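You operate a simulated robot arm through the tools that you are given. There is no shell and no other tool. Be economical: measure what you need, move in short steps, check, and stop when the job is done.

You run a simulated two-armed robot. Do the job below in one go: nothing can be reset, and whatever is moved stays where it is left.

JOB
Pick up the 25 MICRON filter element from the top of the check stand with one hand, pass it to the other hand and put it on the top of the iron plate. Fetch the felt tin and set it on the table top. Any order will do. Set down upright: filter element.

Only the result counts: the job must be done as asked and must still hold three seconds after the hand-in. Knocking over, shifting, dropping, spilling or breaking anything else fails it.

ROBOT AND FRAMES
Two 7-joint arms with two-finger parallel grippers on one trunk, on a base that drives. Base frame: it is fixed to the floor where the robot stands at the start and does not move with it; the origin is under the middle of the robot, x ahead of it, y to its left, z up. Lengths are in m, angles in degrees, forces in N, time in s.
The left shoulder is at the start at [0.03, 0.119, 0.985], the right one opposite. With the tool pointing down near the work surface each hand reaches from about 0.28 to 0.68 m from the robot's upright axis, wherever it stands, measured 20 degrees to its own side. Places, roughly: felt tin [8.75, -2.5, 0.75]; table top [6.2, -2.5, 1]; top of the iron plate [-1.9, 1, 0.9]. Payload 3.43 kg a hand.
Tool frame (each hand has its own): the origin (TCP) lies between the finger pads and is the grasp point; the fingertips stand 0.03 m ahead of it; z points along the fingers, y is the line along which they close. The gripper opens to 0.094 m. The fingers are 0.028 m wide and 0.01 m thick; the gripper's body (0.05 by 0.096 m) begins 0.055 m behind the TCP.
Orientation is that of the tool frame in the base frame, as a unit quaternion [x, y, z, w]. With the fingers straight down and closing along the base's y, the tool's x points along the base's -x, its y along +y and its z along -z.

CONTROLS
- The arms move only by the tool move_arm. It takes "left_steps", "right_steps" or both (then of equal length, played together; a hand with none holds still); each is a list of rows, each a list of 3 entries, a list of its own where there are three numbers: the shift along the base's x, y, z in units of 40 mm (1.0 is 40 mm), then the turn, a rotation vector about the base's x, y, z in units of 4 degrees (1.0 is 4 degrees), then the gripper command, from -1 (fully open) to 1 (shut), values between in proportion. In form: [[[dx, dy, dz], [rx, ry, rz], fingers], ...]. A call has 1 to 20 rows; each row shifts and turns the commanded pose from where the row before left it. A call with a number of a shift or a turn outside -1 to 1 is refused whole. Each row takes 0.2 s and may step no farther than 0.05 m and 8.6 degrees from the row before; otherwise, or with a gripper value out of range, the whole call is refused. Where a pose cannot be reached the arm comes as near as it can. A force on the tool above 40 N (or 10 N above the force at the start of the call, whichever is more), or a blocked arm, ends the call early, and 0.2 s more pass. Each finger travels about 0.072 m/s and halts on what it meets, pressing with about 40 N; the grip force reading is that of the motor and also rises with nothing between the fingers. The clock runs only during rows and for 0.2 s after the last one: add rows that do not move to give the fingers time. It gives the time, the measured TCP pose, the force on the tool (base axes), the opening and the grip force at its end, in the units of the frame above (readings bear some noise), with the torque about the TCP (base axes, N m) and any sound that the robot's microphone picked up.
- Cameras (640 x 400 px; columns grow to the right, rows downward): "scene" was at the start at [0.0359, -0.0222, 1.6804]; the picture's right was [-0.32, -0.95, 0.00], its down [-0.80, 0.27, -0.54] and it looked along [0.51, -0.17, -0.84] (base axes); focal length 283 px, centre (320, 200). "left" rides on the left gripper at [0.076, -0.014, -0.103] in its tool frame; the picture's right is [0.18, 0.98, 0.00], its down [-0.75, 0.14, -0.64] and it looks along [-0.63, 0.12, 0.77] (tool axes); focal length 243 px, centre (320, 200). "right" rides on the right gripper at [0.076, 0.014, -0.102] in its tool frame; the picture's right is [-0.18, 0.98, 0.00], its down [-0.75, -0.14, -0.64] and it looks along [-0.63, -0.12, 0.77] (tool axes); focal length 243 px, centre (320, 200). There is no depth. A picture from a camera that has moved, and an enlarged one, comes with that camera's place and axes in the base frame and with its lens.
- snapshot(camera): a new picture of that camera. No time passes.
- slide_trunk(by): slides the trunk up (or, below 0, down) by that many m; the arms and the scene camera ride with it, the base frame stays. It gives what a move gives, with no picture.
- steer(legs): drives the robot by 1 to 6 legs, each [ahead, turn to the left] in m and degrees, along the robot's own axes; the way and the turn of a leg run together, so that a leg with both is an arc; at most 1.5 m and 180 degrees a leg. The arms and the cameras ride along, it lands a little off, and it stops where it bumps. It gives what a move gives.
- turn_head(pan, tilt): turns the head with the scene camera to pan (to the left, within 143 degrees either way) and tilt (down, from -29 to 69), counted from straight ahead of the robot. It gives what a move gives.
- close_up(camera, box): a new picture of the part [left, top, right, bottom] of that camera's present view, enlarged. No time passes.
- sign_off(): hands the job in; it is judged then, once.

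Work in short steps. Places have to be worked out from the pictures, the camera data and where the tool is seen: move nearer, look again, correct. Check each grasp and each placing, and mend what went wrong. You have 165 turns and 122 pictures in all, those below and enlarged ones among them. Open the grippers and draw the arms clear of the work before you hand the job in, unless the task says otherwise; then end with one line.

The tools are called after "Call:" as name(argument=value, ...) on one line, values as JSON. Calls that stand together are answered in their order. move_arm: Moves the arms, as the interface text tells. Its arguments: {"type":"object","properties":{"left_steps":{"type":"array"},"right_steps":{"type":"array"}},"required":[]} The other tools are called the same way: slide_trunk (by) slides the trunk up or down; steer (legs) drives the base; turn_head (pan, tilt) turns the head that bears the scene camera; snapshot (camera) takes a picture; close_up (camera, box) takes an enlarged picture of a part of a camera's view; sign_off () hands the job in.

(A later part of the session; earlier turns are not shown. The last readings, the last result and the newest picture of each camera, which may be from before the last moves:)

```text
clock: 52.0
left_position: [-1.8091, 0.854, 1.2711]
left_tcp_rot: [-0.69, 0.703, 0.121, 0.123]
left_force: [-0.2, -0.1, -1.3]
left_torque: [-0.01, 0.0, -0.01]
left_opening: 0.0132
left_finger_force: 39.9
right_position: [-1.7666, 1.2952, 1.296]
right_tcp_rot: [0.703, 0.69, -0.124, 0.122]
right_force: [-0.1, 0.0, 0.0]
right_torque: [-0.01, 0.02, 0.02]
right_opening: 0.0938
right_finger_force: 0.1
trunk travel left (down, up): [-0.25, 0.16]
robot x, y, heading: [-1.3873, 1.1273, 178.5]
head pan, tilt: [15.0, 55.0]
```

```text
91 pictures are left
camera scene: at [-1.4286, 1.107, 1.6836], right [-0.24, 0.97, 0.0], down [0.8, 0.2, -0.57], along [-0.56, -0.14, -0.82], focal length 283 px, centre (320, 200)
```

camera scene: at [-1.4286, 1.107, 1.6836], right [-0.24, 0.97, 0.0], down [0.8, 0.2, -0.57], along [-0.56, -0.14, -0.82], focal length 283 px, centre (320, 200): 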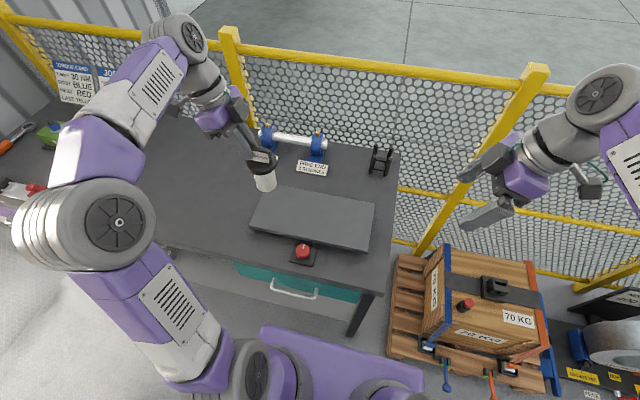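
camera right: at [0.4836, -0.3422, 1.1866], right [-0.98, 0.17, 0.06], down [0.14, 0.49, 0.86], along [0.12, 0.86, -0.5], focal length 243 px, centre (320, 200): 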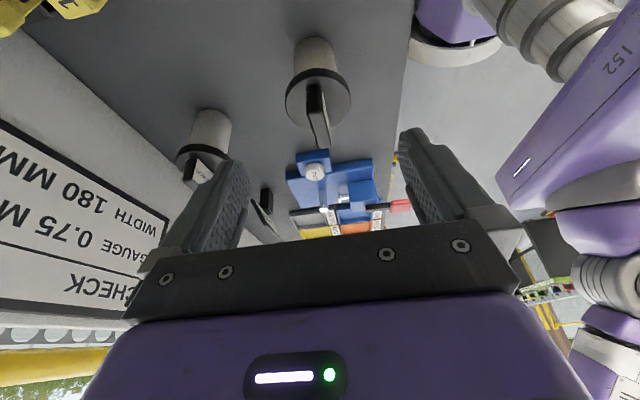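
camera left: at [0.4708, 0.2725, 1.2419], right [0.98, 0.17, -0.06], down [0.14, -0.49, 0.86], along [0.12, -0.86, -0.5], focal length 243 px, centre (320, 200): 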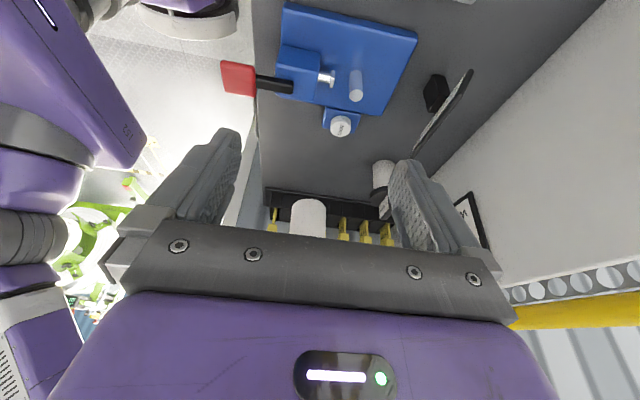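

Now I move the element over the plate centre and partly down.

Call:
move_arm(left_steps=[[[-0.3, 0.3, 0], [0, 0, 0], 1], [[-0.4, 0.5, 0], [0, 0, 0], 1], [[-0.4, 0.6, 0], [0, 0, 0], 1], [[-0.4, 0.5, 0], [0, 0, 0], 1], [[-0.3, 0.4, -0.3], [0, 0, 0], 1], [[0, 0, -0.5], [0, 0, 0], 1], [[0, 0, -0.6], [0, 0, 0], 1], [[0, 0, -0.6], [0, 0, 0], 1], [[0, 0, -0.6], [0, 0, 0], 1], [[0, 0, -0.6], [0, 0, 0], 1], [[0, 0, -0.4], [0, 0, 0], 1], [[0, 0, 0], [0, 0, 0], 1]])

Call:
close_up(camera="scene", box=[210, 130, 410, 280])

Call:
snapshot(camera="left")

```text
clock: 54.6
left_position: [-1.8811, 0.9462, 1.1271]
left_tcp_rot: [-0.69, 0.703, 0.121, 0.124]
left_force: [0.0, 0.2, -1.2]
left_torque: [-0.08, -0.01, 0.02]
left_opening: 0.0132
left_finger_force: 40.2
right_position: [-1.7678, 1.2938, 1.2955]
right_tcp_rot: [0.703, 0.69, -0.124, 0.121]
right_force: [-0.4, -0.1, -0.8]
right_torque: [-0.02, 0.02, -0.03]
right_opening: 0.094
right_finger_force: 0.1
trunk travel left (down, up): [-0.25, 0.16]
robot x, y, heading: [-1.3886, 1.1286, 178.7]
head pan, tilt: [15.0, 55.0]
```

```text
2.67 times, centred on (310, 205) of scene
camera zoom: at [-1.4287, 1.1071, 1.6835], right [-0.24, 0.97, 0.0], down [0.8, 0.2, -0.57], along [-0.56, -0.14, -0.82], focal length 755 px, centre (347, 187)
```

zoom: 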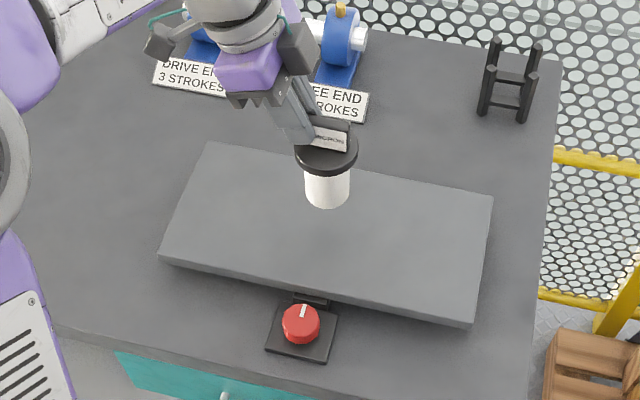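

```text
89 pictures are left
camera left: at [-1.8699, 0.839, 1.1973], right [-0.99, -0.15, -0.06], down [-0.13, 0.49, 0.86], along [-0.1, 0.86, -0.5], focal length 243 px, centre (320, 200)
```

left: 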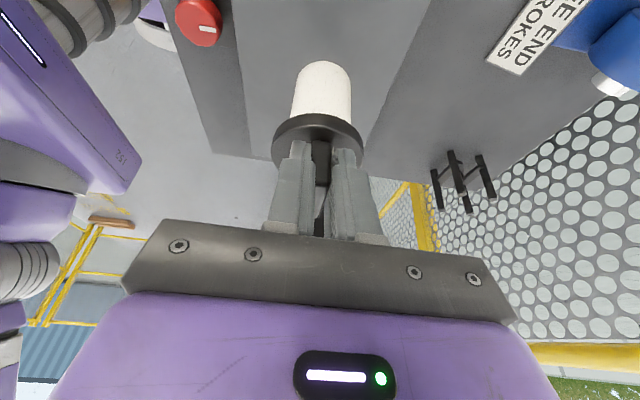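

Element is over the plate centre, about 6 cm above. I lower 4 cm, then check.

Call:
move_arm(left_steps=[[[0, 0, -0.4], [0, 0, 0], 1], [[0, 0, -0.35], [0, 0, 0], 1], [[0, 0, -0.25], [0, 0, 0], 1], [[0, 0, 0], [0, 0, 0], 1]])

Call:
close_up(camera="left", box=[240, 30, 400, 130])

```text
clock: 55.6
left_position: [-1.8821, 0.9468, 1.0884]
left_tcp_rot: [-0.689, 0.703, 0.122, 0.124]
left_force: [0.1, -0.4, -0.7]
left_torque: [-0.03, 0.0, 0.04]
left_opening: 0.013
left_finger_force: 40.0
right_position: [-1.7669, 1.2957, 1.2965]
right_tcp_rot: [0.703, 0.69, -0.124, 0.122]
right_force: [1.1, 0.2, 0.9]
right_torque: [-0.01, 0.01, -0.01]
right_opening: 0.0943
right_finger_force: 0.0
trunk travel left (down, up): [-0.25, 0.16]
robot x, y, heading: [-1.3927, 1.1252, 179.1]
head pan, tilt: [15.0, 55.0]
```

```text
4.00 times, centred on (320, 80) of left
camera zoom: at [-1.8697, 0.8389, 1.158], right [-0.99, -0.15, -0.06], down [-0.13, 0.49, 0.86], along [-0.1, 0.86, -0.5], focal length 970 px, centre (320, 680)
```

zoom: 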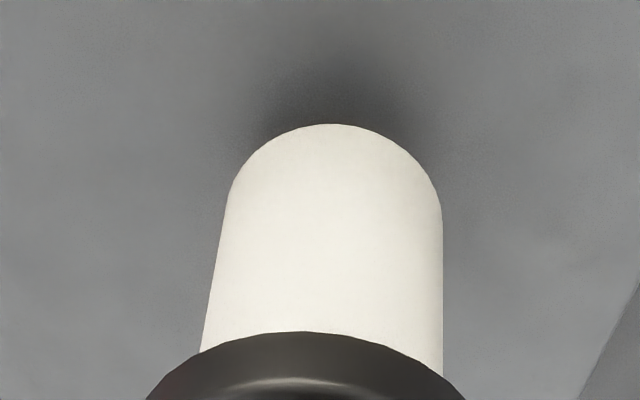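

Bottom appears ~18 mm above the plate. I lower in small steps watching the force.

Call:
move_arm(left_steps=[[[0, 0, -0.15], [0, 0, 0], 1], [[0, 0, -0.1], [0, 0, 0], 1], [[0, 0, -0.08], [0, 0, 0], 1], [[0, 0, 0], [0, 0, 0], 1]])

Call:
close_up(camera="left", box=[240, 30, 400, 130])

Call:
move_arm(left_steps=[[[0, 0, -0.05], [0, 0, 0], 1], [[0, 0, 0], [0, 0, 0], 1]])

```text
clock: 56.6
left_position: [-1.8803, 0.9471, 1.0744]
left_tcp_rot: [-0.689, 0.703, 0.122, 0.124]
left_force: [-0.1, 0.4, -0.9]
left_torque: [-0.03, -0.03, 0.02]
left_opening: 0.0134
left_finger_force: 40.1
right_position: [-1.7677, 1.2944, 1.2952]
right_tcp_rot: [0.703, 0.69, -0.124, 0.122]
right_force: [-0.1, 1.2, 0.3]
right_torque: [0.0, 0.0, -0.02]
right_opening: 0.0939
right_finger_force: 0.2
trunk travel left (down, up): [-0.25, 0.16]
robot x, y, heading: [-1.39, 1.1263, 178.9]
head pan, tilt: [15.0, 55.0]
```

```text
4.00 times, centred on (320, 80) of left
camera zoom: at [-1.8691, 0.8394, 1.1446], right [-0.99, -0.15, -0.06], down [-0.13, 0.49, 0.86], along [-0.1, 0.86, -0.5], focal length 970 px, centre (320, 680)
```

zoom: 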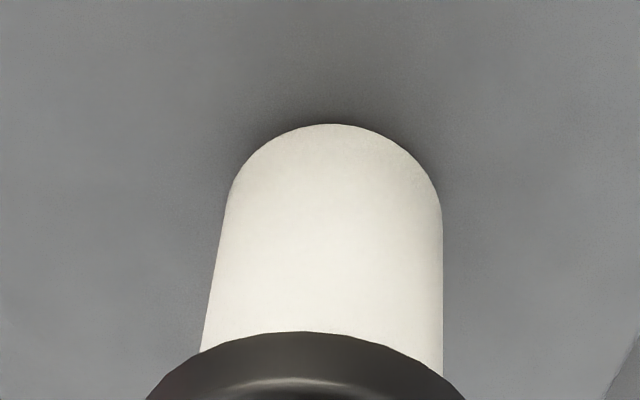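

```text
clock: 57.2
left_position: [-1.8807, 0.9472, 1.0731]
left_tcp_rot: [-0.689, 0.703, 0.122, 0.123]
left_force: [-0.7, -0.9, 2.7]
left_torque: [0.03, -0.01, -0.01]
left_opening: 0.0131
left_finger_force: 39.9
right_position: [-1.7668, 1.2955, 1.2954]
right_tcp_rot: [0.703, 0.69, -0.123, 0.122]
right_force: [0.5, 0.5, 0.0]
right_torque: [0.0, 0.04, 0.02]
right_opening: 0.0938
right_finger_force: 0.1
trunk travel left (down, up): [-0.25, 0.16]
robot x, y, heading: [-1.3901, 1.1281, 178.7]
head pan, tilt: [15.0, 55.0]
```

Contact begins (+3.6 N change). One tiny step more to confirm.

Call:
move_arm(left_steps=[[[0, 0, -0.03], [0, 0, 0], 1], [[0, 0, 0], [0, 0, 0], 1]])

Call:
close_up(camera="scene", box=[210, 130, 410, 280])

```text
clock: 57.8
left_position: [-1.8799, 0.9474, 1.0738]
left_tcp_rot: [-0.689, 0.703, 0.123, 0.123]
left_force: [-1.4, -3.9, 17.8]
left_torque: [0.23, -0.06, 0.0]
left_opening: 0.0132
left_finger_force: 40.1
right_position: [-1.7675, 1.2946, 1.2955]
right_tcp_rot: [0.703, 0.689, -0.125, 0.121]
right_force: [1.1, -0.1, -0.1]
right_torque: [0.04, 0.02, 0.04]
right_opening: 0.094
right_finger_force: 0.1
trunk travel left (down, up): [-0.25, 0.16]
robot x, y, heading: [-1.3833, 1.1281, 178.7]
head pan, tilt: [15.0, 55.0]
```

```text
2.67 times, centred on (310, 205) of scene
camera zoom: at [-1.4273, 1.1068, 1.6837], right [-0.24, 0.97, 0.0], down [0.79, 0.2, -0.57], along [-0.56, -0.14, -0.82], focal length 755 px, centre (347, 187)
```

zoom: 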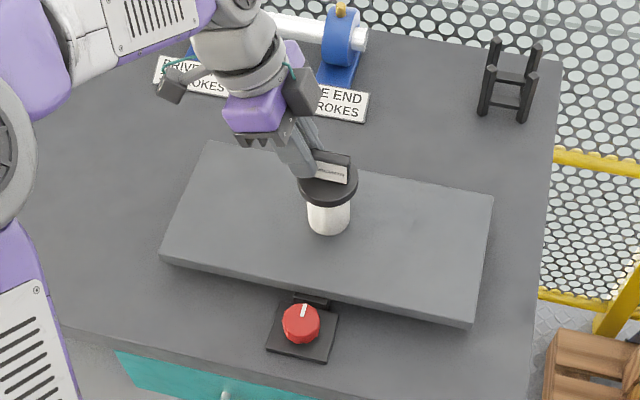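

Firmly on the plate. I ease off slightly, open, and back out along the tool axis (−y, +z).

Call:
move_arm(left_steps=[[[0, 0, 0.03], [0, 0, 0], 1], [[0, 0, 0], [0, 0, 0], 0.6], [[0, 0, 0], [0, 0, 0], 0.2], [[0, 0, 0], [0, 0, 0], -0.5], [[0, 0, 0], [0, 0, 0], -1], [[0, 0, 0], [0, 0, 0], -1], [[0, -0.1, 0.28], [0, 0, 0], -1], [[0, -0.2, 0.55], [0, 0, 0], -1], [[0, -0.25, 0.7], [0, 0, 0], -1], [[0, -0.25, 0.7], [0, 0, 0], -1], [[0, -0.25, 0.7], [0, 0, 0], -1], [[0.5, -0.5, 0.7], [0, 0, 0], -1], [[0.5, -0.5, 0.7], [0, 0, 0], -1]])

Call:
close_up(camera="scene", box=[210, 130, 410, 280])

```text
clock: 60.6
left_position: [-1.8388, 0.8659, 1.2447]
left_tcp_rot: [-0.689, 0.704, 0.121, 0.124]
left_force: [1.4, -0.3, -0.3]
left_torque: [-0.04, -0.01, -0.03]
left_opening: 0.094
left_finger_force: 0.0
right_position: [-1.7662, 1.2951, 1.2955]
right_tcp_rot: [0.703, 0.689, -0.124, 0.121]
right_force: [0.1, -0.6, 0.5]
right_torque: [0.02, 0.01, 0.02]
right_opening: 0.094
right_finger_force: 0.1
trunk travel left (down, up): [-0.25, 0.16]
robot x, y, heading: [-1.3884, 1.1253, 179.0]
head pan, tilt: [15.0, 55.0]
```

```text
2.67 times, centred on (310, 205) of scene
camera zoom: at [-1.4281, 1.107, 1.6836], right [-0.24, 0.97, 0.0], down [0.8, 0.2, -0.57], along [-0.56, -0.14, -0.82], focal length 755 px, centre (347, 187)
```

zoom: 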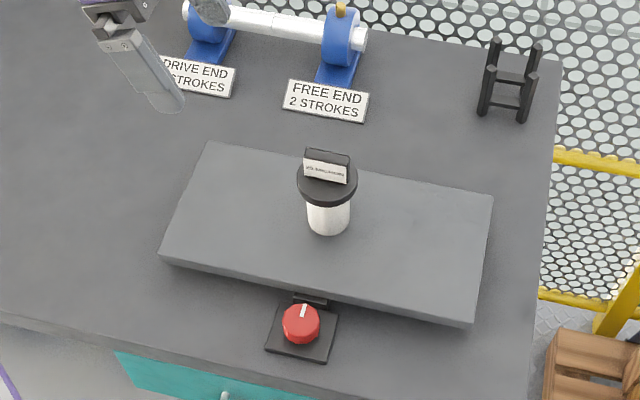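

The element stands upright at the plate centre. I back off, then turn to look towards the shop for the route to the felt tin.

Call:
steer(legs=[[-0.7, 0], [0, 90], [0, 60]])

Call:
turn_head(pan=0, tilt=15)

Call:
snapshot(camera="scene")

Call:
turn_head(pan=-70, tilt=15)

Call:
snapshot(camera="scene")

```text
clock: 71.0
left_position: [-0.159, 1.133, 1.2446]
left_tcp_rot: [0.846, 0.504, -0.149, 0.089]
left_force: [0.1, 0.1, -0.6]
left_torque: [0.01, 0.02, 0.02]
left_opening: 0.094
left_finger_force: 0.0
right_position: [-0.4208, 0.7853, 1.2959]
right_tcp_rot: [-0.504, 0.846, 0.089, 0.149]
right_force: [-0.5, -0.3, -0.6]
right_torque: [-0.01, -0.01, 0.01]
right_opening: 0.094
right_finger_force: 0.0
trunk travel left (down, up): [-0.25, 0.16]
robot x, y, heading: [-0.6732, 1.1095, -28.3]
head pan, tilt: [15.0, 55.0]
```

```text
clock: 72.1
left_position: [-0.1591, 1.1332, 1.2437]
left_tcp_rot: [0.846, 0.504, -0.149, 0.088]
left_force: [0.3, 0.7, 0.7]
left_torque: [-0.03, -0.01, -0.02]
left_opening: 0.094
left_finger_force: 0.0
right_position: [-0.4213, 0.7849, 1.2959]
right_tcp_rot: [-0.504, 0.846, 0.089, 0.15]
right_force: [-0.1, 0.4, 1.0]
right_torque: [-0.01, -0.01, 0.0]
right_opening: 0.0942
right_finger_force: 0.1
trunk travel left (down, up): [-0.25, 0.16]
robot x, y, heading: [-0.6794, 1.1086, -28.4]
head pan, tilt: [0.0, 15.0]
```

```text
84 pictures are left
camera scene: at [-0.623, 1.0793, 1.7437], right [-0.48, -0.88, 0.0], down [-0.23, 0.12, -0.97], along [0.85, -0.46, -0.26], focal length 283 px, centre (320, 200)
```

scene: 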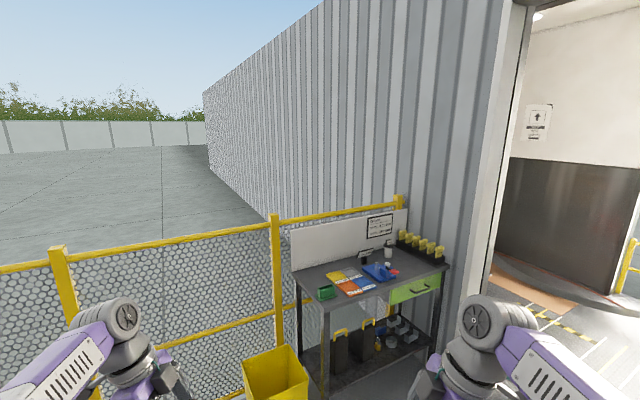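

```text
clock: 73.5
left_position: [-0.1595, 1.1336, 1.2433]
left_tcp_rot: [0.846, 0.503, -0.15, 0.088]
left_force: [0.0, 0.0, 0.3]
left_torque: [-0.03, -0.02, -0.02]
left_opening: 0.0939
left_finger_force: 0.0
right_position: [-0.4197, 0.7856, 1.2965]
right_tcp_rot: [-0.504, 0.846, 0.089, 0.149]
right_force: [0.4, 0.3, 0.8]
right_torque: [0.04, 0.01, 0.01]
right_opening: 0.0939
right_finger_force: 0.1
trunk travel left (down, up): [-0.25, 0.16]
robot x, y, heading: [-0.6798, 1.1094, -28.3]
head pan, tilt: [-70.0, 15.0]
```

```text
83 pictures are left
camera scene: at [-0.7188, 1.0314, 1.7438], right [-0.99, 0.15, 0.0], down [0.04, 0.26, -0.97], along [-0.14, -0.96, -0.26], focal length 283 px, centre (320, 200)
```

scene: 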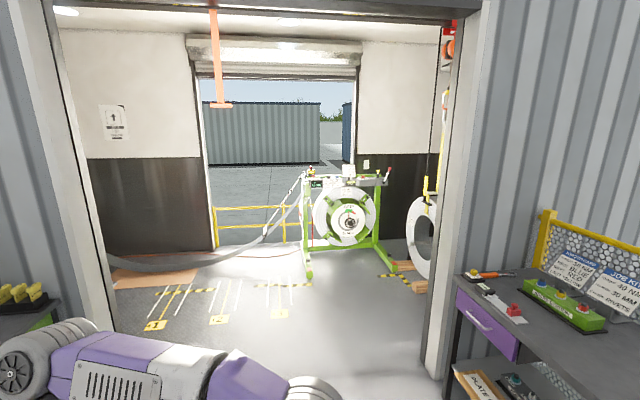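

The doorway spans roughly x −1.7…0.3 at y≈−0.6; my x is in its middle. I drive in along −y to about y = −0.9 and turn towards +x to look.

Call:
steer(legs=[[0, -61.7], [1.0, 0], [1.0, 0], [0, 88]])

Call:
turn_head(pan=0, tilt=15)

Call:
snapshot(camera="scene")

```text
clock: 89.9
left_position: [-0.1699, -0.6407, 1.2438]
left_tcp_rot: [0.708, 0.685, -0.124, 0.12]
left_force: [0.4, 0.2, -0.3]
left_torque: [0.01, -0.02, 0.03]
left_opening: 0.094
left_finger_force: 0.1
right_position: [-0.2502, -1.0672, 1.2945]
right_tcp_rot: [-0.684, 0.709, 0.121, 0.125]
right_force: [0.3, -1.1, 0.4]
right_torque: [0.03, 0.0, 0.0]
right_opening: 0.0939
right_finger_force: 0.0
trunk travel left (down, up): [-0.25, 0.16]
robot x, y, heading: [-0.6245, -0.8894, -2.1]
head pan, tilt: [-70.0, 15.0]
```

```text
clock: 91.3
left_position: [-0.1705, -0.6402, 1.2439]
left_tcp_rot: [0.708, 0.684, -0.124, 0.12]
left_force: [-0.4, 0.5, -0.2]
left_torque: [0.0, -0.03, 0.0]
left_opening: 0.0942
left_finger_force: 0.0
right_position: [-0.2508, -1.0686, 1.295]
right_tcp_rot: [-0.684, 0.708, 0.122, 0.125]
right_force: [0.5, 0.1, 0.4]
right_torque: [-0.02, -0.01, -0.04]
right_opening: 0.094
right_finger_force: 0.1
trunk travel left (down, up): [-0.25, 0.16]
robot x, y, heading: [-0.6256, -0.8925, -1.7]
head pan, tilt: [0.0, 15.0]
```

```text
82 pictures are left
camera scene: at [-0.5624, -0.8945, 1.7438], right [-0.04, -1.0, 0.0], down [-0.26, 0.01, -0.97], along [0.97, -0.04, -0.26], focal length 283 px, centre (320, 200)
```

scene: 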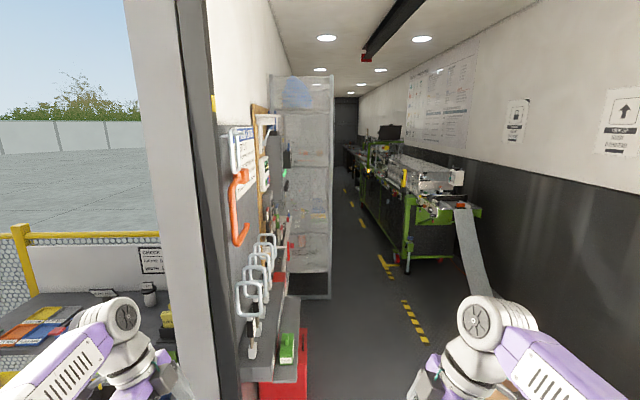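

A corridor opens along +x: machine line on the right (front ≈ y −2.1), obstacles on the left to y≈−1.1 at x≈2. I drive to its centre line y≈−1.55 and go ahead in steps.

Call:
steer(legs=[[0, -31], [1.22, 0], [0, 32.7]])

Call:
snapshot(camera="scene")

```text
clock: 100.6
left_position: [0.8445, -1.2899, 1.2442]
left_tcp_rot: [0.698, 0.694, -0.124, 0.123]
left_force: [0.1, 0.1, 0.1]
left_torque: [0.02, 0.05, -0.01]
left_opening: 0.0941
left_finger_force: 0.1
right_position: [0.7774, -1.7202, 1.2953]
right_tcp_rot: [-0.694, 0.698, 0.122, 0.123]
right_force: [0.4, 0.1, 0.0]
right_torque: [0.0, 0.0, 0.0]
right_opening: 0.0939
right_finger_force: 0.1
trunk travel left (down, up): [-0.25, 0.16]
robot x, y, heading: [0.4, -1.553, -0.2]
head pan, tilt: [0.0, 15.0]
```

```text
81 pictures are left
camera scene: at [0.4599, -1.5563, 1.7438], right [-0.01, -1.0, 0.0], down [-0.26, 0.0, -0.97], along [0.97, -0.01, -0.26], focal length 283 px, centre (320, 200)
```

scene: 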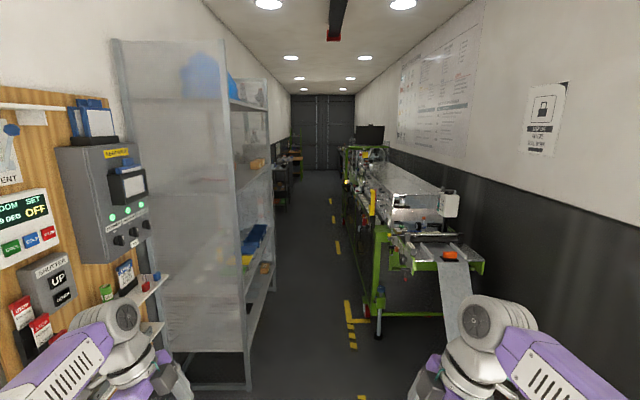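

Clearances look about equal; I continue ahead 3 m.

Call:
steer(legs=[[1.5, 0], [1.5, 0]])

Call:
snapshot(camera="scene")

```text
clock: 114.8
left_position: [3.8044, -1.3279, 1.2436]
left_tcp_rot: [0.702, 0.691, -0.123, 0.121]
left_force: [-0.1, -0.4, -0.5]
left_torque: [0.0, 0.0, 0.0]
left_opening: 0.0941
left_finger_force: 0.1
right_position: [3.7336, -1.7563, 1.2945]
right_tcp_rot: [-0.691, 0.702, 0.122, 0.124]
right_force: [0.5, -0.2, 0.1]
right_torque: [0.03, 0.01, -0.01]
right_opening: 0.0939
right_finger_force: 0.1
trunk travel left (down, up): [-0.25, 0.16]
robot x, y, heading: [3.3537, -1.5846, -0.9]
head pan, tilt: [0.0, 15.0]
```

```text
80 pictures are left
camera scene: at [3.4173, -1.5891, 1.7438], right [-0.02, -1.0, 0.0], down [-0.26, 0.0, -0.97], along [0.97, -0.02, -0.26], focal length 283 px, centre (320, 200)
```

scene: 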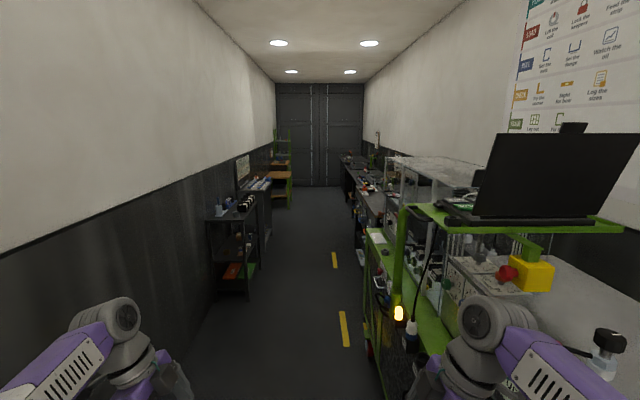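

Next, zoom on where the table top and tin should appear.

Call:
close_up(camera="scene", box=[310, 130, 440, 230])

Call:
steer(legs=[[1.5, 1], [1.0, 0]])

Call:
turn_head(pan=-50, tilt=30)

Call:
snapshot(camera="scene")

```text
4.00 times, centred on (375, 180) of scene
camera zoom: at [3.4173, -1.5891, 1.7438], right [-0.02, -1.0, 0.0], down [-0.26, 0.0, -0.97], along [0.97, -0.02, -0.26], focal length 1133 px, centre (100, 280)
```

zoom: 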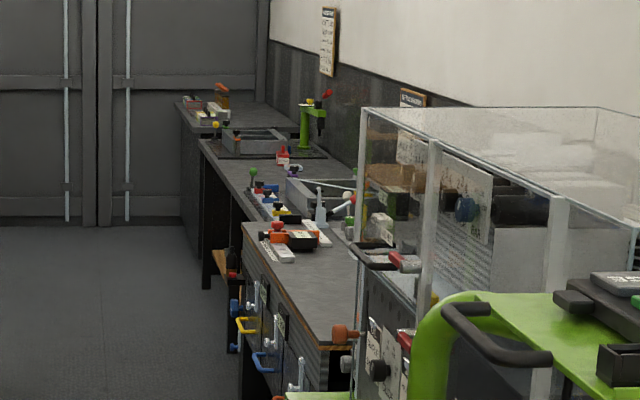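

```text
clock: 119.6
left_position: [4.785, -1.3256, 1.2419]
left_tcp_rot: [0.693, 0.699, -0.122, 0.123]
left_force: [-1.1, 0.8, 0.4]
left_torque: [-0.03, -0.06, 0.04]
left_opening: 0.0941
left_finger_force: 0.0
right_position: [4.7226, -1.7552, 1.2924]
right_tcp_rot: [0.699, -0.694, -0.126, -0.12]
right_force: [-0.7, 0.0, -0.5]
right_torque: [-0.02, 0.0, 0.03]
right_opening: 0.0938
right_finger_force: 0.0
trunk travel left (down, up): [-0.25, 0.16]
robot x, y, heading: [4.335, -1.5966, 0.1]
head pan, tilt: [0.0, 15.0]
stopped in leg 1: the robot was blocked; the commanded pose is now the measured one
```

```text
clock: 120.8
left_position: [4.7867, -1.3266, 1.2423]
left_tcp_rot: [0.694, 0.698, -0.125, 0.121]
left_force: [0.1, -0.4, -0.4]
left_torque: [0.0, 0.0, 0.0]
left_opening: 0.0939
left_finger_force: 0.0
right_position: [4.723, -1.7555, 1.2935]
right_tcp_rot: [0.698, -0.695, -0.124, -0.12]
right_force: [0.2, 0.1, -0.3]
right_torque: [-0.01, 0.01, 0.02]
right_opening: 0.0937
right_finger_force: 0.0
trunk travel left (down, up): [-0.25, 0.16]
robot x, y, heading: [4.3366, -1.5948, 0.1]
head pan, tilt: [-50.0, 30.0]
```

```text
78 pictures are left
camera scene: at [4.3725, -1.663, 1.7193], right [-0.76, -0.65, 0.01], down [-0.33, 0.38, -0.86], along [0.56, -0.66, -0.5], focal length 283 px, centre (320, 200)
```

scene: 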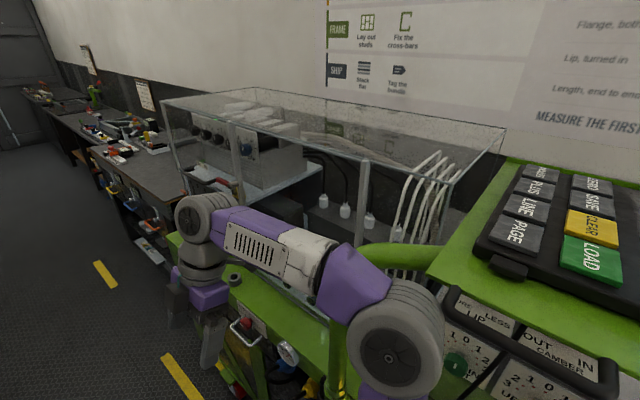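

Something blocked the way. I look down at both sides before moving on.

Call:
turn_head(pan=-30, tilt=65)

Call:
snapshot(camera="scene")

Call:
turn_head(pan=-95, tilt=60)

Call:
snapshot(camera="scene")

```text
clock: 121.8
left_position: [4.7864, -1.3276, 1.2417]
left_tcp_rot: [0.694, 0.698, -0.126, 0.121]
left_force: [-0.3, -0.2, 1.3]
left_torque: [0.01, 0.0, -0.02]
left_opening: 0.094
left_finger_force: 0.1
right_position: [4.7235, -1.7569, 1.293]
right_tcp_rot: [0.697, -0.696, -0.125, -0.12]
right_force: [-0.8, 0.5, -0.3]
right_torque: [0.0, 0.0, 0.01]
right_opening: 0.0937
right_finger_force: 0.1
trunk travel left (down, up): [-0.25, 0.16]
robot x, y, heading: [4.3338, -1.598, 0.1]
head pan, tilt: [-30.0, 65.0]
```

```text
77 pictures are left
camera scene: at [4.3666, -1.6243, 1.6717], right [-0.5, -0.87, 0.0], down [-0.79, 0.45, -0.42], along [0.36, -0.21, -0.91], focal length 283 px, centre (320, 200)
```

scene: 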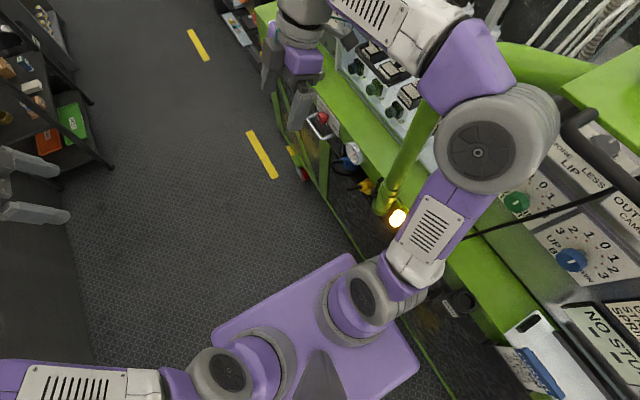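

```text
clock: 123.2
left_position: [4.7856, -1.3259, 1.2421]
left_tcp_rot: [0.695, 0.698, -0.125, 0.122]
left_force: [0.5, 0.2, -0.3]
left_torque: [-0.01, 0.0, 0.0]
left_opening: 0.0941
left_finger_force: 0.1
right_position: [4.7237, -1.7568, 1.2938]
right_tcp_rot: [0.697, -0.696, -0.124, -0.12]
right_force: [0.1, 0.0, -0.3]
right_torque: [0.0, 0.03, -0.01]
right_opening: 0.094
right_finger_force: 0.0
trunk travel left (down, up): [-0.25, 0.16]
robot x, y, heading: [4.3325, -1.594, 0.1]
head pan, tilt: [-95.0, 60.0]
```

```text
76 pictures are left
camera scene: at [4.3084, -1.6604, 1.6777], right [-1.0, 0.08, 0.01], down [0.07, 0.86, -0.5], along [-0.05, -0.5, -0.86], focal length 283 px, centre (320, 200)
```

scene: 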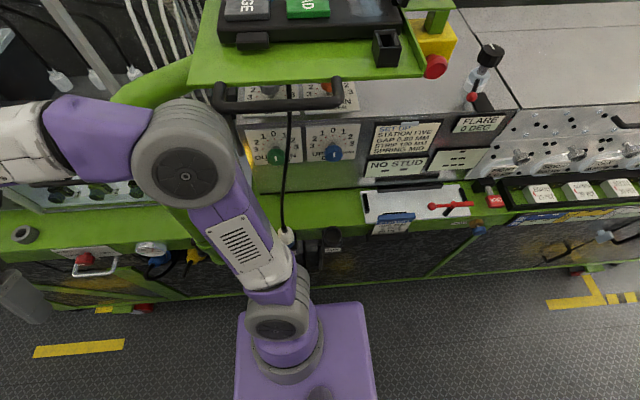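

The right elbow met the green post of the machine. I back off, shift left to y≈−1.33 and continue past it.

Call:
steer(legs=[[-0.5, 0], [0, 35], [0.45, 0], [0, -35]])

Call:
turn_head(pan=-30, tilt=40)

Call:
snapshot(camera="scene")

```text
clock: 124.1
left_position: [4.7715, -1.3255, 1.2384]
left_tcp_rot: [0.694, 0.699, -0.126, 0.121]
left_force: [0.5, -0.5, -0.5]
left_torque: [-0.03, 0.02, -0.02]
left_opening: 0.094
left_finger_force: 0.1
right_position: [4.7123, -1.7487, 1.2805]
right_tcp_rot: [0.702, -0.69, -0.139, -0.108]
right_force: [1.8, -0.3, -0.2]
right_torque: [0.0, 0.0, -0.02]
right_opening: 0.0938
right_finger_force: 0.0
trunk travel left (down, up): [-0.25, 0.16]
robot x, y, heading: [4.3128, -1.5988, 0.5]
head pan, tilt: [-95.0, 60.0]
stopped in leg 1: the robot was blocked; the commanded pose is now the measured one
```

```text
clock: 125.5
left_position: [4.7717, -1.3253, 1.2387]
left_tcp_rot: [0.694, 0.698, -0.126, 0.12]
left_force: [-0.1, 0.4, 1.0]
left_torque: [-0.04, 0.02, -0.02]
left_opening: 0.0943
left_finger_force: 0.0
right_position: [4.7131, -1.7499, 1.2802]
right_tcp_rot: [0.701, -0.692, -0.139, -0.106]
right_force: [-0.1, -1.0, 0.0]
right_torque: [-0.02, -0.01, 0.03]
right_opening: 0.0937
right_finger_force: 0.0
trunk travel left (down, up): [-0.25, 0.16]
robot x, y, heading: [4.3124, -1.5961, 0.4]
head pan, tilt: [-30.0, 40.0]
```

```text
75 pictures are left
camera scene: at [4.3761, -1.6349, 1.7035], right [-0.49, -0.87, 0.01], down [-0.57, 0.32, -0.76], along [0.66, -0.38, -0.65], focal length 283 px, centre (320, 200)
```

scene: 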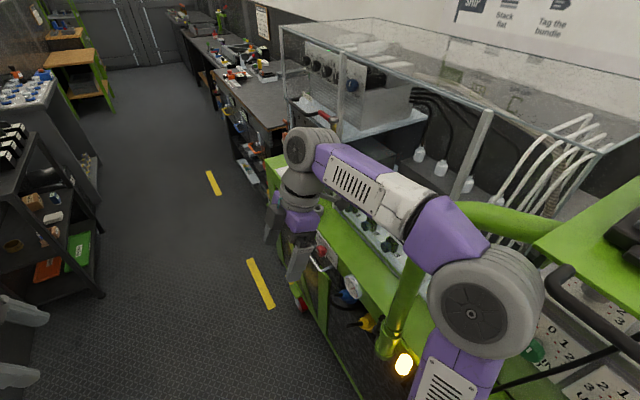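

The elbow seems caught between the post ahead and the console's handle bar behind. I look at it squarely before freeing it.

Call:
turn_head(pan=-80, tilt=50)

Call:
snapshot(camera="scene")

Call:
turn_head(pan=-120, tilt=45)

Call:
snapshot(camera="scene")

```text
clock: 126.7
left_position: [4.7717, -1.3251, 1.2383]
left_tcp_rot: [0.695, 0.698, -0.126, 0.121]
left_force: [0.5, 0.6, -1.1]
left_torque: [0.0, -0.02, -0.01]
left_opening: 0.0938
left_finger_force: 0.1
right_position: [4.7132, -1.7505, 1.2803]
right_tcp_rot: [0.701, -0.692, -0.138, -0.107]
right_force: [-0.8, 0.3, -0.9]
right_torque: [0.0, 0.02, 0.0]
right_opening: 0.0942
right_finger_force: 0.1
trunk travel left (down, up): [-0.25, 0.16]
robot x, y, heading: [4.3115, -1.5956, 0.4]
head pan, tilt: [-80.0, 50.0]
```

```text
74 pictures are left
camera scene: at [4.3159, -1.6686, 1.6902], right [-0.98, -0.18, 0.01], down [-0.15, 0.75, -0.64], along [0.11, -0.63, -0.77], focal length 283 px, centre (320, 200)
```

scene: 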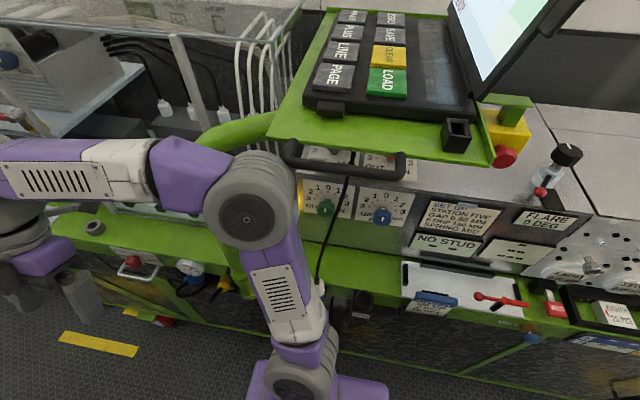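

```text
clock: 127.8
left_position: [4.7715, -1.3245, 1.2404]
left_tcp_rot: [0.695, 0.697, -0.126, 0.12]
left_force: [-0.4, 0.0, -0.2]
left_torque: [-0.01, 0.03, -0.03]
left_opening: 0.0938
left_finger_force: 0.1
right_position: [4.7119, -1.7489, 1.2802]
right_tcp_rot: [0.7, -0.692, -0.139, -0.107]
right_force: [0.5, -0.7, 0.3]
right_torque: [-0.01, 0.02, -0.01]
right_opening: 0.094
right_finger_force: 0.1
trunk travel left (down, up): [-0.25, 0.16]
robot x, y, heading: [4.3138, -1.5959, 0.5]
head pan, tilt: [-120.0, 45.0]
```

```text
73 pictures are left
camera scene: at [4.2619, -1.6635, 1.6977], right [-0.87, 0.49, 0.01], down [0.34, 0.61, -0.71], along [-0.36, -0.62, -0.7], focal length 283 px, centre (320, 200)
```

scene: 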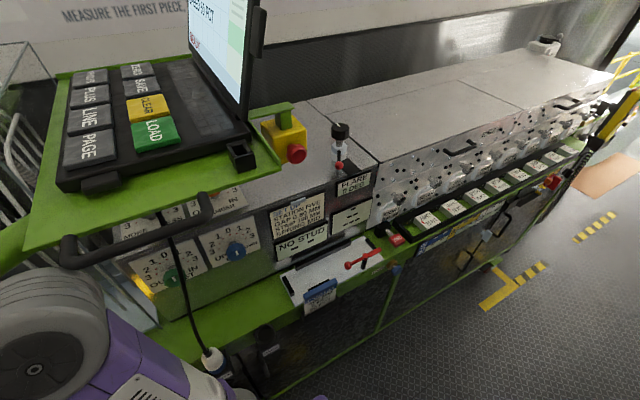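

The elbow top sits at the console handle's height with its edge in front of the bar's end. Lowering the trunk should bring the elbow below the bar, free to back out.

Call:
slide_trunk(by=-0.15)

Call:
turn_head(pan=-80, tilt=50)

Call:
snapshot(camera="scene")

```text
clock: 129.5
left_position: [4.7583, -1.3274, 1.0953]
left_tcp_rot: [0.694, 0.698, -0.122, 0.124]
left_force: [0.1, 0.7, -0.3]
left_torque: [0.0, 0.0, -0.01]
left_opening: 0.0941
left_finger_force: 0.1
right_position: [4.6977, -1.7531, 1.1374]
right_tcp_rot: [0.701, -0.691, -0.132, -0.115]
right_force: [0.9, -0.4, 0.3]
right_torque: [-0.03, -0.02, 0.02]
right_opening: 0.0941
right_finger_force: 0.0
trunk travel left (down, up): [-0.1, 0.31]
robot x, y, heading: [4.3133, -1.5994, 0.5]
head pan, tilt: [-120.0, 45.0]
```

```text
clock: 130.6
left_position: [4.7582, -1.3272, 1.0952]
left_tcp_rot: [0.695, 0.698, -0.123, 0.124]
left_force: [0.3, -0.8, 0.5]
left_torque: [0.02, -0.03, 0.03]
left_opening: 0.0939
left_finger_force: 0.0
right_position: [4.6978, -1.7535, 1.1374]
right_tcp_rot: [0.7, -0.692, -0.132, -0.115]
right_force: [-0.3, 0.9, -0.4]
right_torque: [0.01, -0.03, -0.01]
right_opening: 0.0939
right_finger_force: 0.1
trunk travel left (down, up): [-0.1, 0.31]
robot x, y, heading: [4.3112, -1.5918, 0.3]
head pan, tilt: [-80.0, 50.0]
```

```text
72 pictures are left
camera scene: at [4.2968, -1.6723, 1.5401], right [-0.98, -0.18, 0.0], down [-0.14, 0.75, -0.64], along [0.12, -0.63, -0.77], focal length 283 px, centre (320, 200)
```

scene: 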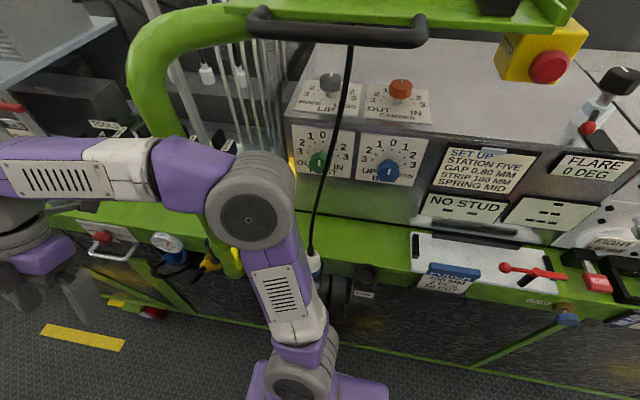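

The elbow is now below the bar. I extend the right hand forward and inward to draw the elbow away from the console, then check.

Call:
move_arm(right_steps=[[[0.3, 0.5, 0], [0, 0, 0], -1], [[0.4, 0.5, 0], [0, 0, 0], -1], [[0.4, 0.5, 0], [0, 0, 0], -1], [[0.4, 0.5, 0], [0, 0, 0], -1], [[0.4, 0.5, 0], [0, 0, 0], -1], [[0, 0, 0], [0, 0, 0], -1]])

Call:
snapshot(camera="scene")

```text
clock: 132.0
left_position: [4.758, -1.3271, 1.0952]
left_tcp_rot: [0.695, 0.698, -0.121, 0.124]
left_force: [-0.2, 1.1, -0.5]
left_torque: [0.0, 0.0, 0.0]
left_opening: 0.0941
left_finger_force: 0.1
right_position: [4.7727, -1.6557, 1.1372]
right_tcp_rot: [0.701, -0.692, -0.132, -0.114]
right_force: [-0.2, -1.0, -0.7]
right_torque: [-0.01, 0.01, 0.01]
right_opening: 0.0939
right_finger_force: 0.0
trunk travel left (down, up): [-0.1, 0.31]
robot x, y, heading: [4.3139, -1.5962, 0.3]
head pan, tilt: [-80.0, 50.0]
```

```text
71 pictures are left
camera scene: at [4.2965, -1.6726, 1.54], right [-0.98, -0.18, 0.0], down [-0.14, 0.75, -0.64], along [0.12, -0.63, -0.77], focal length 283 px, centre (320, 200)
```

scene: 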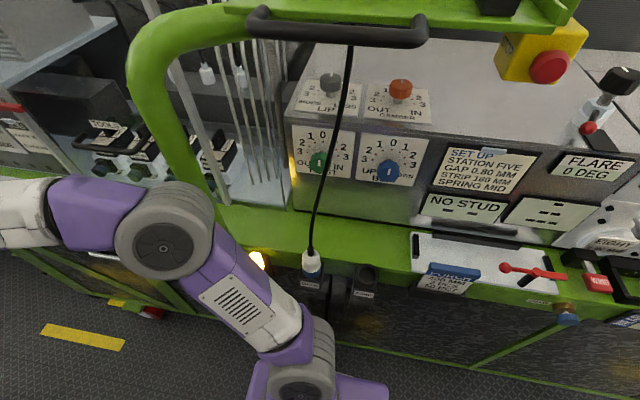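

The elbow has moved clear. Now back up, sidestep left and continue.

Call:
steer(legs=[[-0.45, 0], [0, 35], [0.45, 0], [0, -35]])

Call:
turn_head(pan=-60, tilt=35)

Call:
snapshot(camera="scene")

```text
clock: 140.3
left_position: [4.6837, -1.0751, 1.0951]
left_tcp_rot: [0.698, 0.695, -0.122, 0.124]
left_force: [0.5, -0.4, 0.1]
left_torque: [0.02, -0.03, 0.02]
left_opening: 0.0943
left_finger_force: 0.2
right_position: [4.6956, -1.4006, 1.1359]
right_tcp_rot: [0.699, -0.694, -0.132, -0.114]
right_force: [-0.2, 0.0, 0.9]
right_torque: [0.02, -0.01, 0.02]
right_opening: 0.0941
right_finger_force: 0.2
trunk travel left (down, up): [-0.1, 0.31]
robot x, y, heading: [4.2369, -1.3422, -0.3]
head pan, tilt: [-80.0, 50.0]
```

```text
clock: 141.2
left_position: [4.6845, -1.0728, 1.0949]
left_tcp_rot: [0.697, 0.695, -0.122, 0.123]
left_force: [-0.1, -0.5, 0.1]
left_torque: [0.01, 0.0, 0.02]
left_opening: 0.0939
left_finger_force: 0.0
right_position: [4.6956, -1.4005, 1.1368]
right_tcp_rot: [0.699, -0.694, -0.132, -0.115]
right_force: [-0.1, -0.9, -0.4]
right_torque: [0.04, 0.0, 0.01]
right_opening: 0.094
right_finger_force: 0.2
trunk travel left (down, up): [-0.1, 0.31]
robot x, y, heading: [4.2383, -1.3378, -0.2]
head pan, tilt: [-60.0, 35.0]
```

```text
70 pictures are left
camera scene: at [4.2505, -1.4152, 1.5617], right [-0.87, -0.5, 0.0], down [-0.29, 0.5, -0.82], along [0.41, -0.71, -0.57], focal length 283 px, centre (320, 200)
```

scene: 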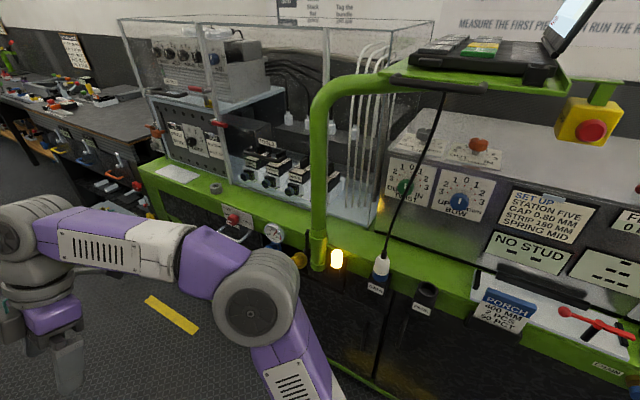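

Free again and the machine looks undisturbed. I pull the left hand inward for the cart on the left and drive ahead 1.4 m.

Call:
move_arm(left_steps=[[[0, -0.5, 0], [0, 0, 0], -1], [[0, -0.6, 0], [0, 0, 0], -1], [[0, -0.6, 0], [0, 0, 0], -1], [[0, -0.6, 0], [0, 0, 0], -1]])

Call:
steer(legs=[[1.4, -2]])

Call:
turn_head(pan=-40, tilt=30)

Call:
snapshot(camera="scene")

```text
clock: 142.2
left_position: [4.6826, -1.165, 1.0959]
left_tcp_rot: [0.698, 0.695, -0.122, 0.122]
left_force: [-0.8, 0.0, 0.6]
left_torque: [0.02, 0.0, 0.04]
left_opening: 0.0939
left_finger_force: 0.2
right_position: [4.696, -1.4012, 1.136]
right_tcp_rot: [0.7, -0.693, -0.132, -0.114]
right_force: [0.7, 0.8, 0.5]
right_torque: [-0.03, -0.02, -0.01]
right_opening: 0.0939
right_finger_force: 0.1
trunk travel left (down, up): [-0.1, 0.31]
robot x, y, heading: [4.2333, -1.3385, 0.1]
head pan, tilt: [-60.0, 35.0]
```

```text
clock: 149.2
left_position: [6.0897, -1.2098, 1.095]
left_tcp_rot: [0.711, 0.681, -0.125, 0.12]
left_force: [0.5, -0.4, -0.7]
left_torque: [0.0, 0.01, 0.0]
left_opening: 0.094
left_finger_force: 0.0
right_position: [6.0947, -1.4456, 1.1369]
right_tcp_rot: [-0.685, 0.707, 0.13, 0.117]
right_force: [0.6, -0.5, 0.1]
right_torque: [0.0, 0.03, 0.01]
right_opening: 0.094
right_finger_force: 0.1
trunk travel left (down, up): [-0.1, 0.31]
robot x, y, heading: [5.6377, -1.3686, -2.1]
head pan, tilt: [-60.0, 35.0]
```

```text
clock: 150.0
left_position: [6.0895, -1.21, 1.0968]
left_tcp_rot: [0.712, 0.68, -0.126, 0.12]
left_force: [-0.7, 0.0, 0.0]
left_torque: [-0.02, 0.02, -0.01]
left_opening: 0.094
left_finger_force: 0.1
right_position: [6.0941, -1.4455, 1.1379]
right_tcp_rot: [-0.685, 0.707, 0.129, 0.118]
right_force: [-0.4, 0.0, -0.2]
right_torque: [0.0, -0.02, 0.02]
right_opening: 0.0941
right_finger_force: 0.1
trunk travel left (down, up): [-0.1, 0.31]
robot x, y, heading: [5.6376, -1.3659, -2.2]
head pan, tilt: [-40.0, 30.0]
```

```text
69 pictures are left
camera scene: at [5.6744, -1.4259, 1.5696], right [-0.67, -0.74, 0.0], down [-0.37, 0.34, -0.87], along [0.64, -0.58, -0.5], focal length 283 px, centre (320, 200)
```

scene: 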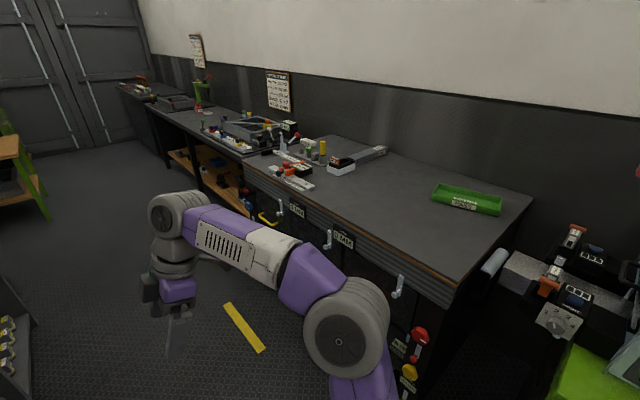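

The table (bench with the green tray) is ahead right. I zoom to its surface and towards the tin's place.

Call:
close_up(camera="scene", box=[100, 70, 300, 195])

Call:
close_up(camera="scene", box=[250, 110, 560, 300])

```text
3.20 times, centred on (200, 132) of scene
camera zoom: at [5.6744, -1.4259, 1.5696], right [-0.67, -0.74, 0.0], down [-0.37, 0.34, -0.87], along [0.64, -0.58, -0.5], focal length 906 px, centre (704, 416)
```

zoom: 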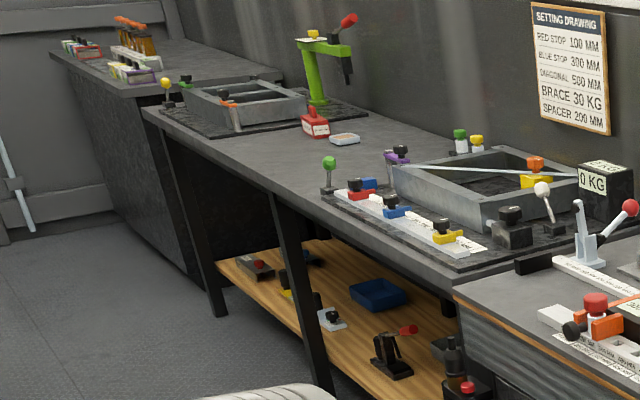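

```text
2.06 times, centred on (405, 205) of scene
camera zoom: at [5.6744, -1.4259, 1.5696], right [-0.67, -0.74, 0.0], down [-0.37, 0.34, -0.87], along [0.64, -0.58, -0.5], focal length 585 px, centre (144, 190)
```

zoom: 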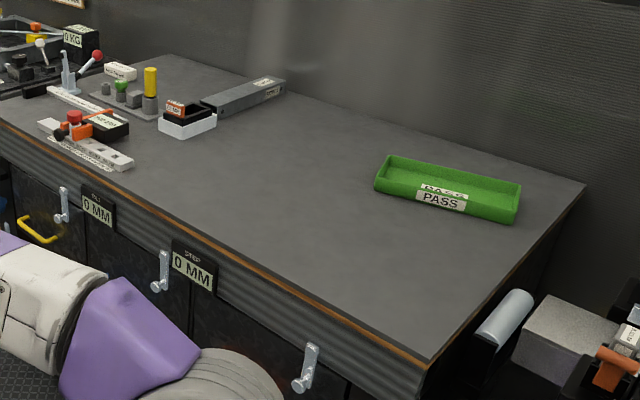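

The tin's given place is by the green press on the second bench, next to a red bottle. I drive on along the aisle and look from closer.

Call:
steer(legs=[[1.5, 0.6], [1.0, 1]])

Call:
turn_head(pan=-50, tilt=35)

Call:
snapshot(camera="scene")

```text
clock: 162.2
left_position: [8.5921, -1.3, 1.0954]
left_tcp_rot: [0.703, 0.689, -0.123, 0.122]
left_force: [0.3, -0.3, -0.4]
left_torque: [0.0, 0.0, -0.01]
left_opening: 0.0941
left_finger_force: 0.1
right_position: [8.603, -1.5359, 1.1372]
right_tcp_rot: [-0.692, 0.7, 0.131, 0.116]
right_force: [-0.5, -0.1, 0.4]
right_torque: [-0.01, 0.04, 0.01]
right_opening: 0.0941
right_finger_force: 0.1
trunk travel left (down, up): [-0.1, 0.31]
robot x, y, heading: [8.1431, -1.4656, -0.8]
head pan, tilt: [-40.0, 30.0]
```

```text
clock: 163.0
left_position: [8.5926, -1.3007, 1.0954]
left_tcp_rot: [0.704, 0.689, -0.124, 0.122]
left_force: [0.2, 0.2, 0.0]
left_torque: [-0.01, -0.02, -0.01]
left_opening: 0.0941
left_finger_force: 0.0
right_position: [8.6019, -1.5361, 1.1379]
right_tcp_rot: [-0.692, 0.7, 0.131, 0.116]
right_force: [-0.9, -0.2, 0.4]
right_torque: [0.02, 0.0, -0.02]
right_opening: 0.0941
right_finger_force: 0.1
trunk travel left (down, up): [-0.1, 0.31]
robot x, y, heading: [8.14, -1.4675, -0.7]
head pan, tilt: [-50.0, 35.0]
```

```text
66 pictures are left
camera scene: at [8.1685, -1.5341, 1.5618], right [-0.78, -0.63, 0.0], down [-0.36, 0.45, -0.82], along [0.52, -0.64, -0.57], focal length 283 px, centre (320, 200)
```

scene: 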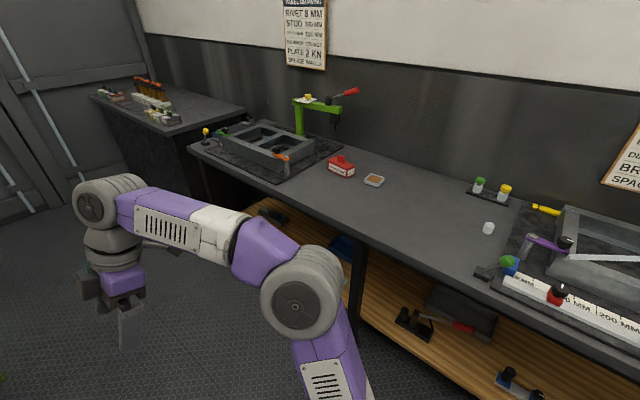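

I zoom on the red tin and the flat tin.

Call:
close_up(camera="scene", box=[300, 140, 420, 210])

```text
5.33 times, centred on (360, 175) of scene
camera zoom: at [8.1685, -1.5341, 1.5618], right [-0.78, -0.63, 0.0], down [-0.36, 0.45, -0.82], along [0.52, -0.64, -0.57], focal length 1510 px, centre (107, 333)
```

zoom: 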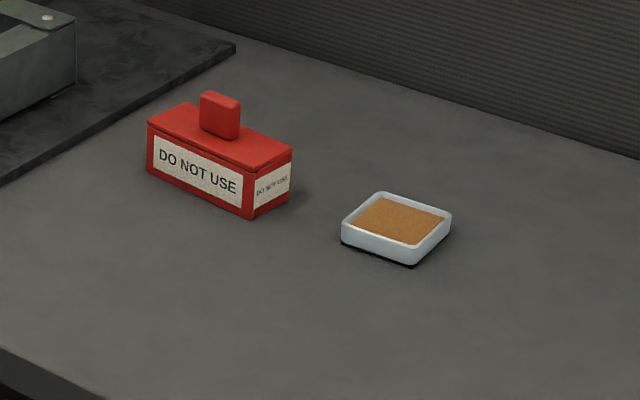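

The felt tin is the small flat tin with brown felt beside the red box. I drive alongside and turn to face the bench.

Call:
steer(legs=[[0.72, 0], [0, -89.3]])

Call:
turn_head(pan=-5, tilt=40)

Call:
snapshot(camera="scene")

```text
clock: 170.7
left_position: [9.0331, -1.9289, 1.0955]
left_tcp_rot: [0.985, -0.008, -0.174, -0.001]
left_force: [-1.2, 0.8, 0.3]
left_torque: [0.0, -0.02, 0.07]
left_opening: 0.094
left_finger_force: 0.1
right_position: [8.7976, -1.94, 1.1369]
right_tcp_rot: [0.003, 0.985, 0.011, 0.174]
right_force: [0.8, -0.6, 0.1]
right_torque: [0.0, 0.04, 0.04]
right_opening: 0.0938
right_finger_force: 0.1
trunk travel left (down, up): [-0.1, 0.31]
robot x, y, heading: [8.8663, -1.4803, -90.9]
head pan, tilt: [-50.0, 35.0]
```

```text
clock: 171.8
left_position: [9.0333, -1.9285, 1.0954]
left_tcp_rot: [0.985, -0.009, -0.173, -0.001]
left_force: [0.2, -0.5, 0.1]
left_torque: [-0.01, 0.03, -0.02]
left_opening: 0.0942
left_finger_force: 0.0
right_position: [8.7985, -1.9404, 1.1377]
right_tcp_rot: [0.003, 0.984, 0.011, 0.175]
right_force: [0.5, -0.4, -0.6]
right_torque: [-0.01, 0.0, 0.0]
right_opening: 0.094
right_finger_force: 0.1
trunk travel left (down, up): [-0.1, 0.31]
robot x, y, heading: [8.8659, -1.4811, -90.7]
head pan, tilt: [-5.0, 40.0]
```

```text
64 pictures are left
camera scene: at [8.8575, -1.5355, 1.5542], right [-0.99, 0.1, 0.0], down [0.06, 0.64, -0.77], along [-0.08, -0.76, -0.64], focal length 283 px, centre (320, 200)
```

scene: 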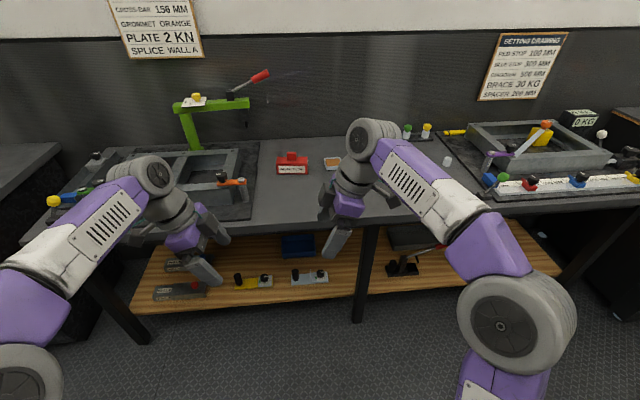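

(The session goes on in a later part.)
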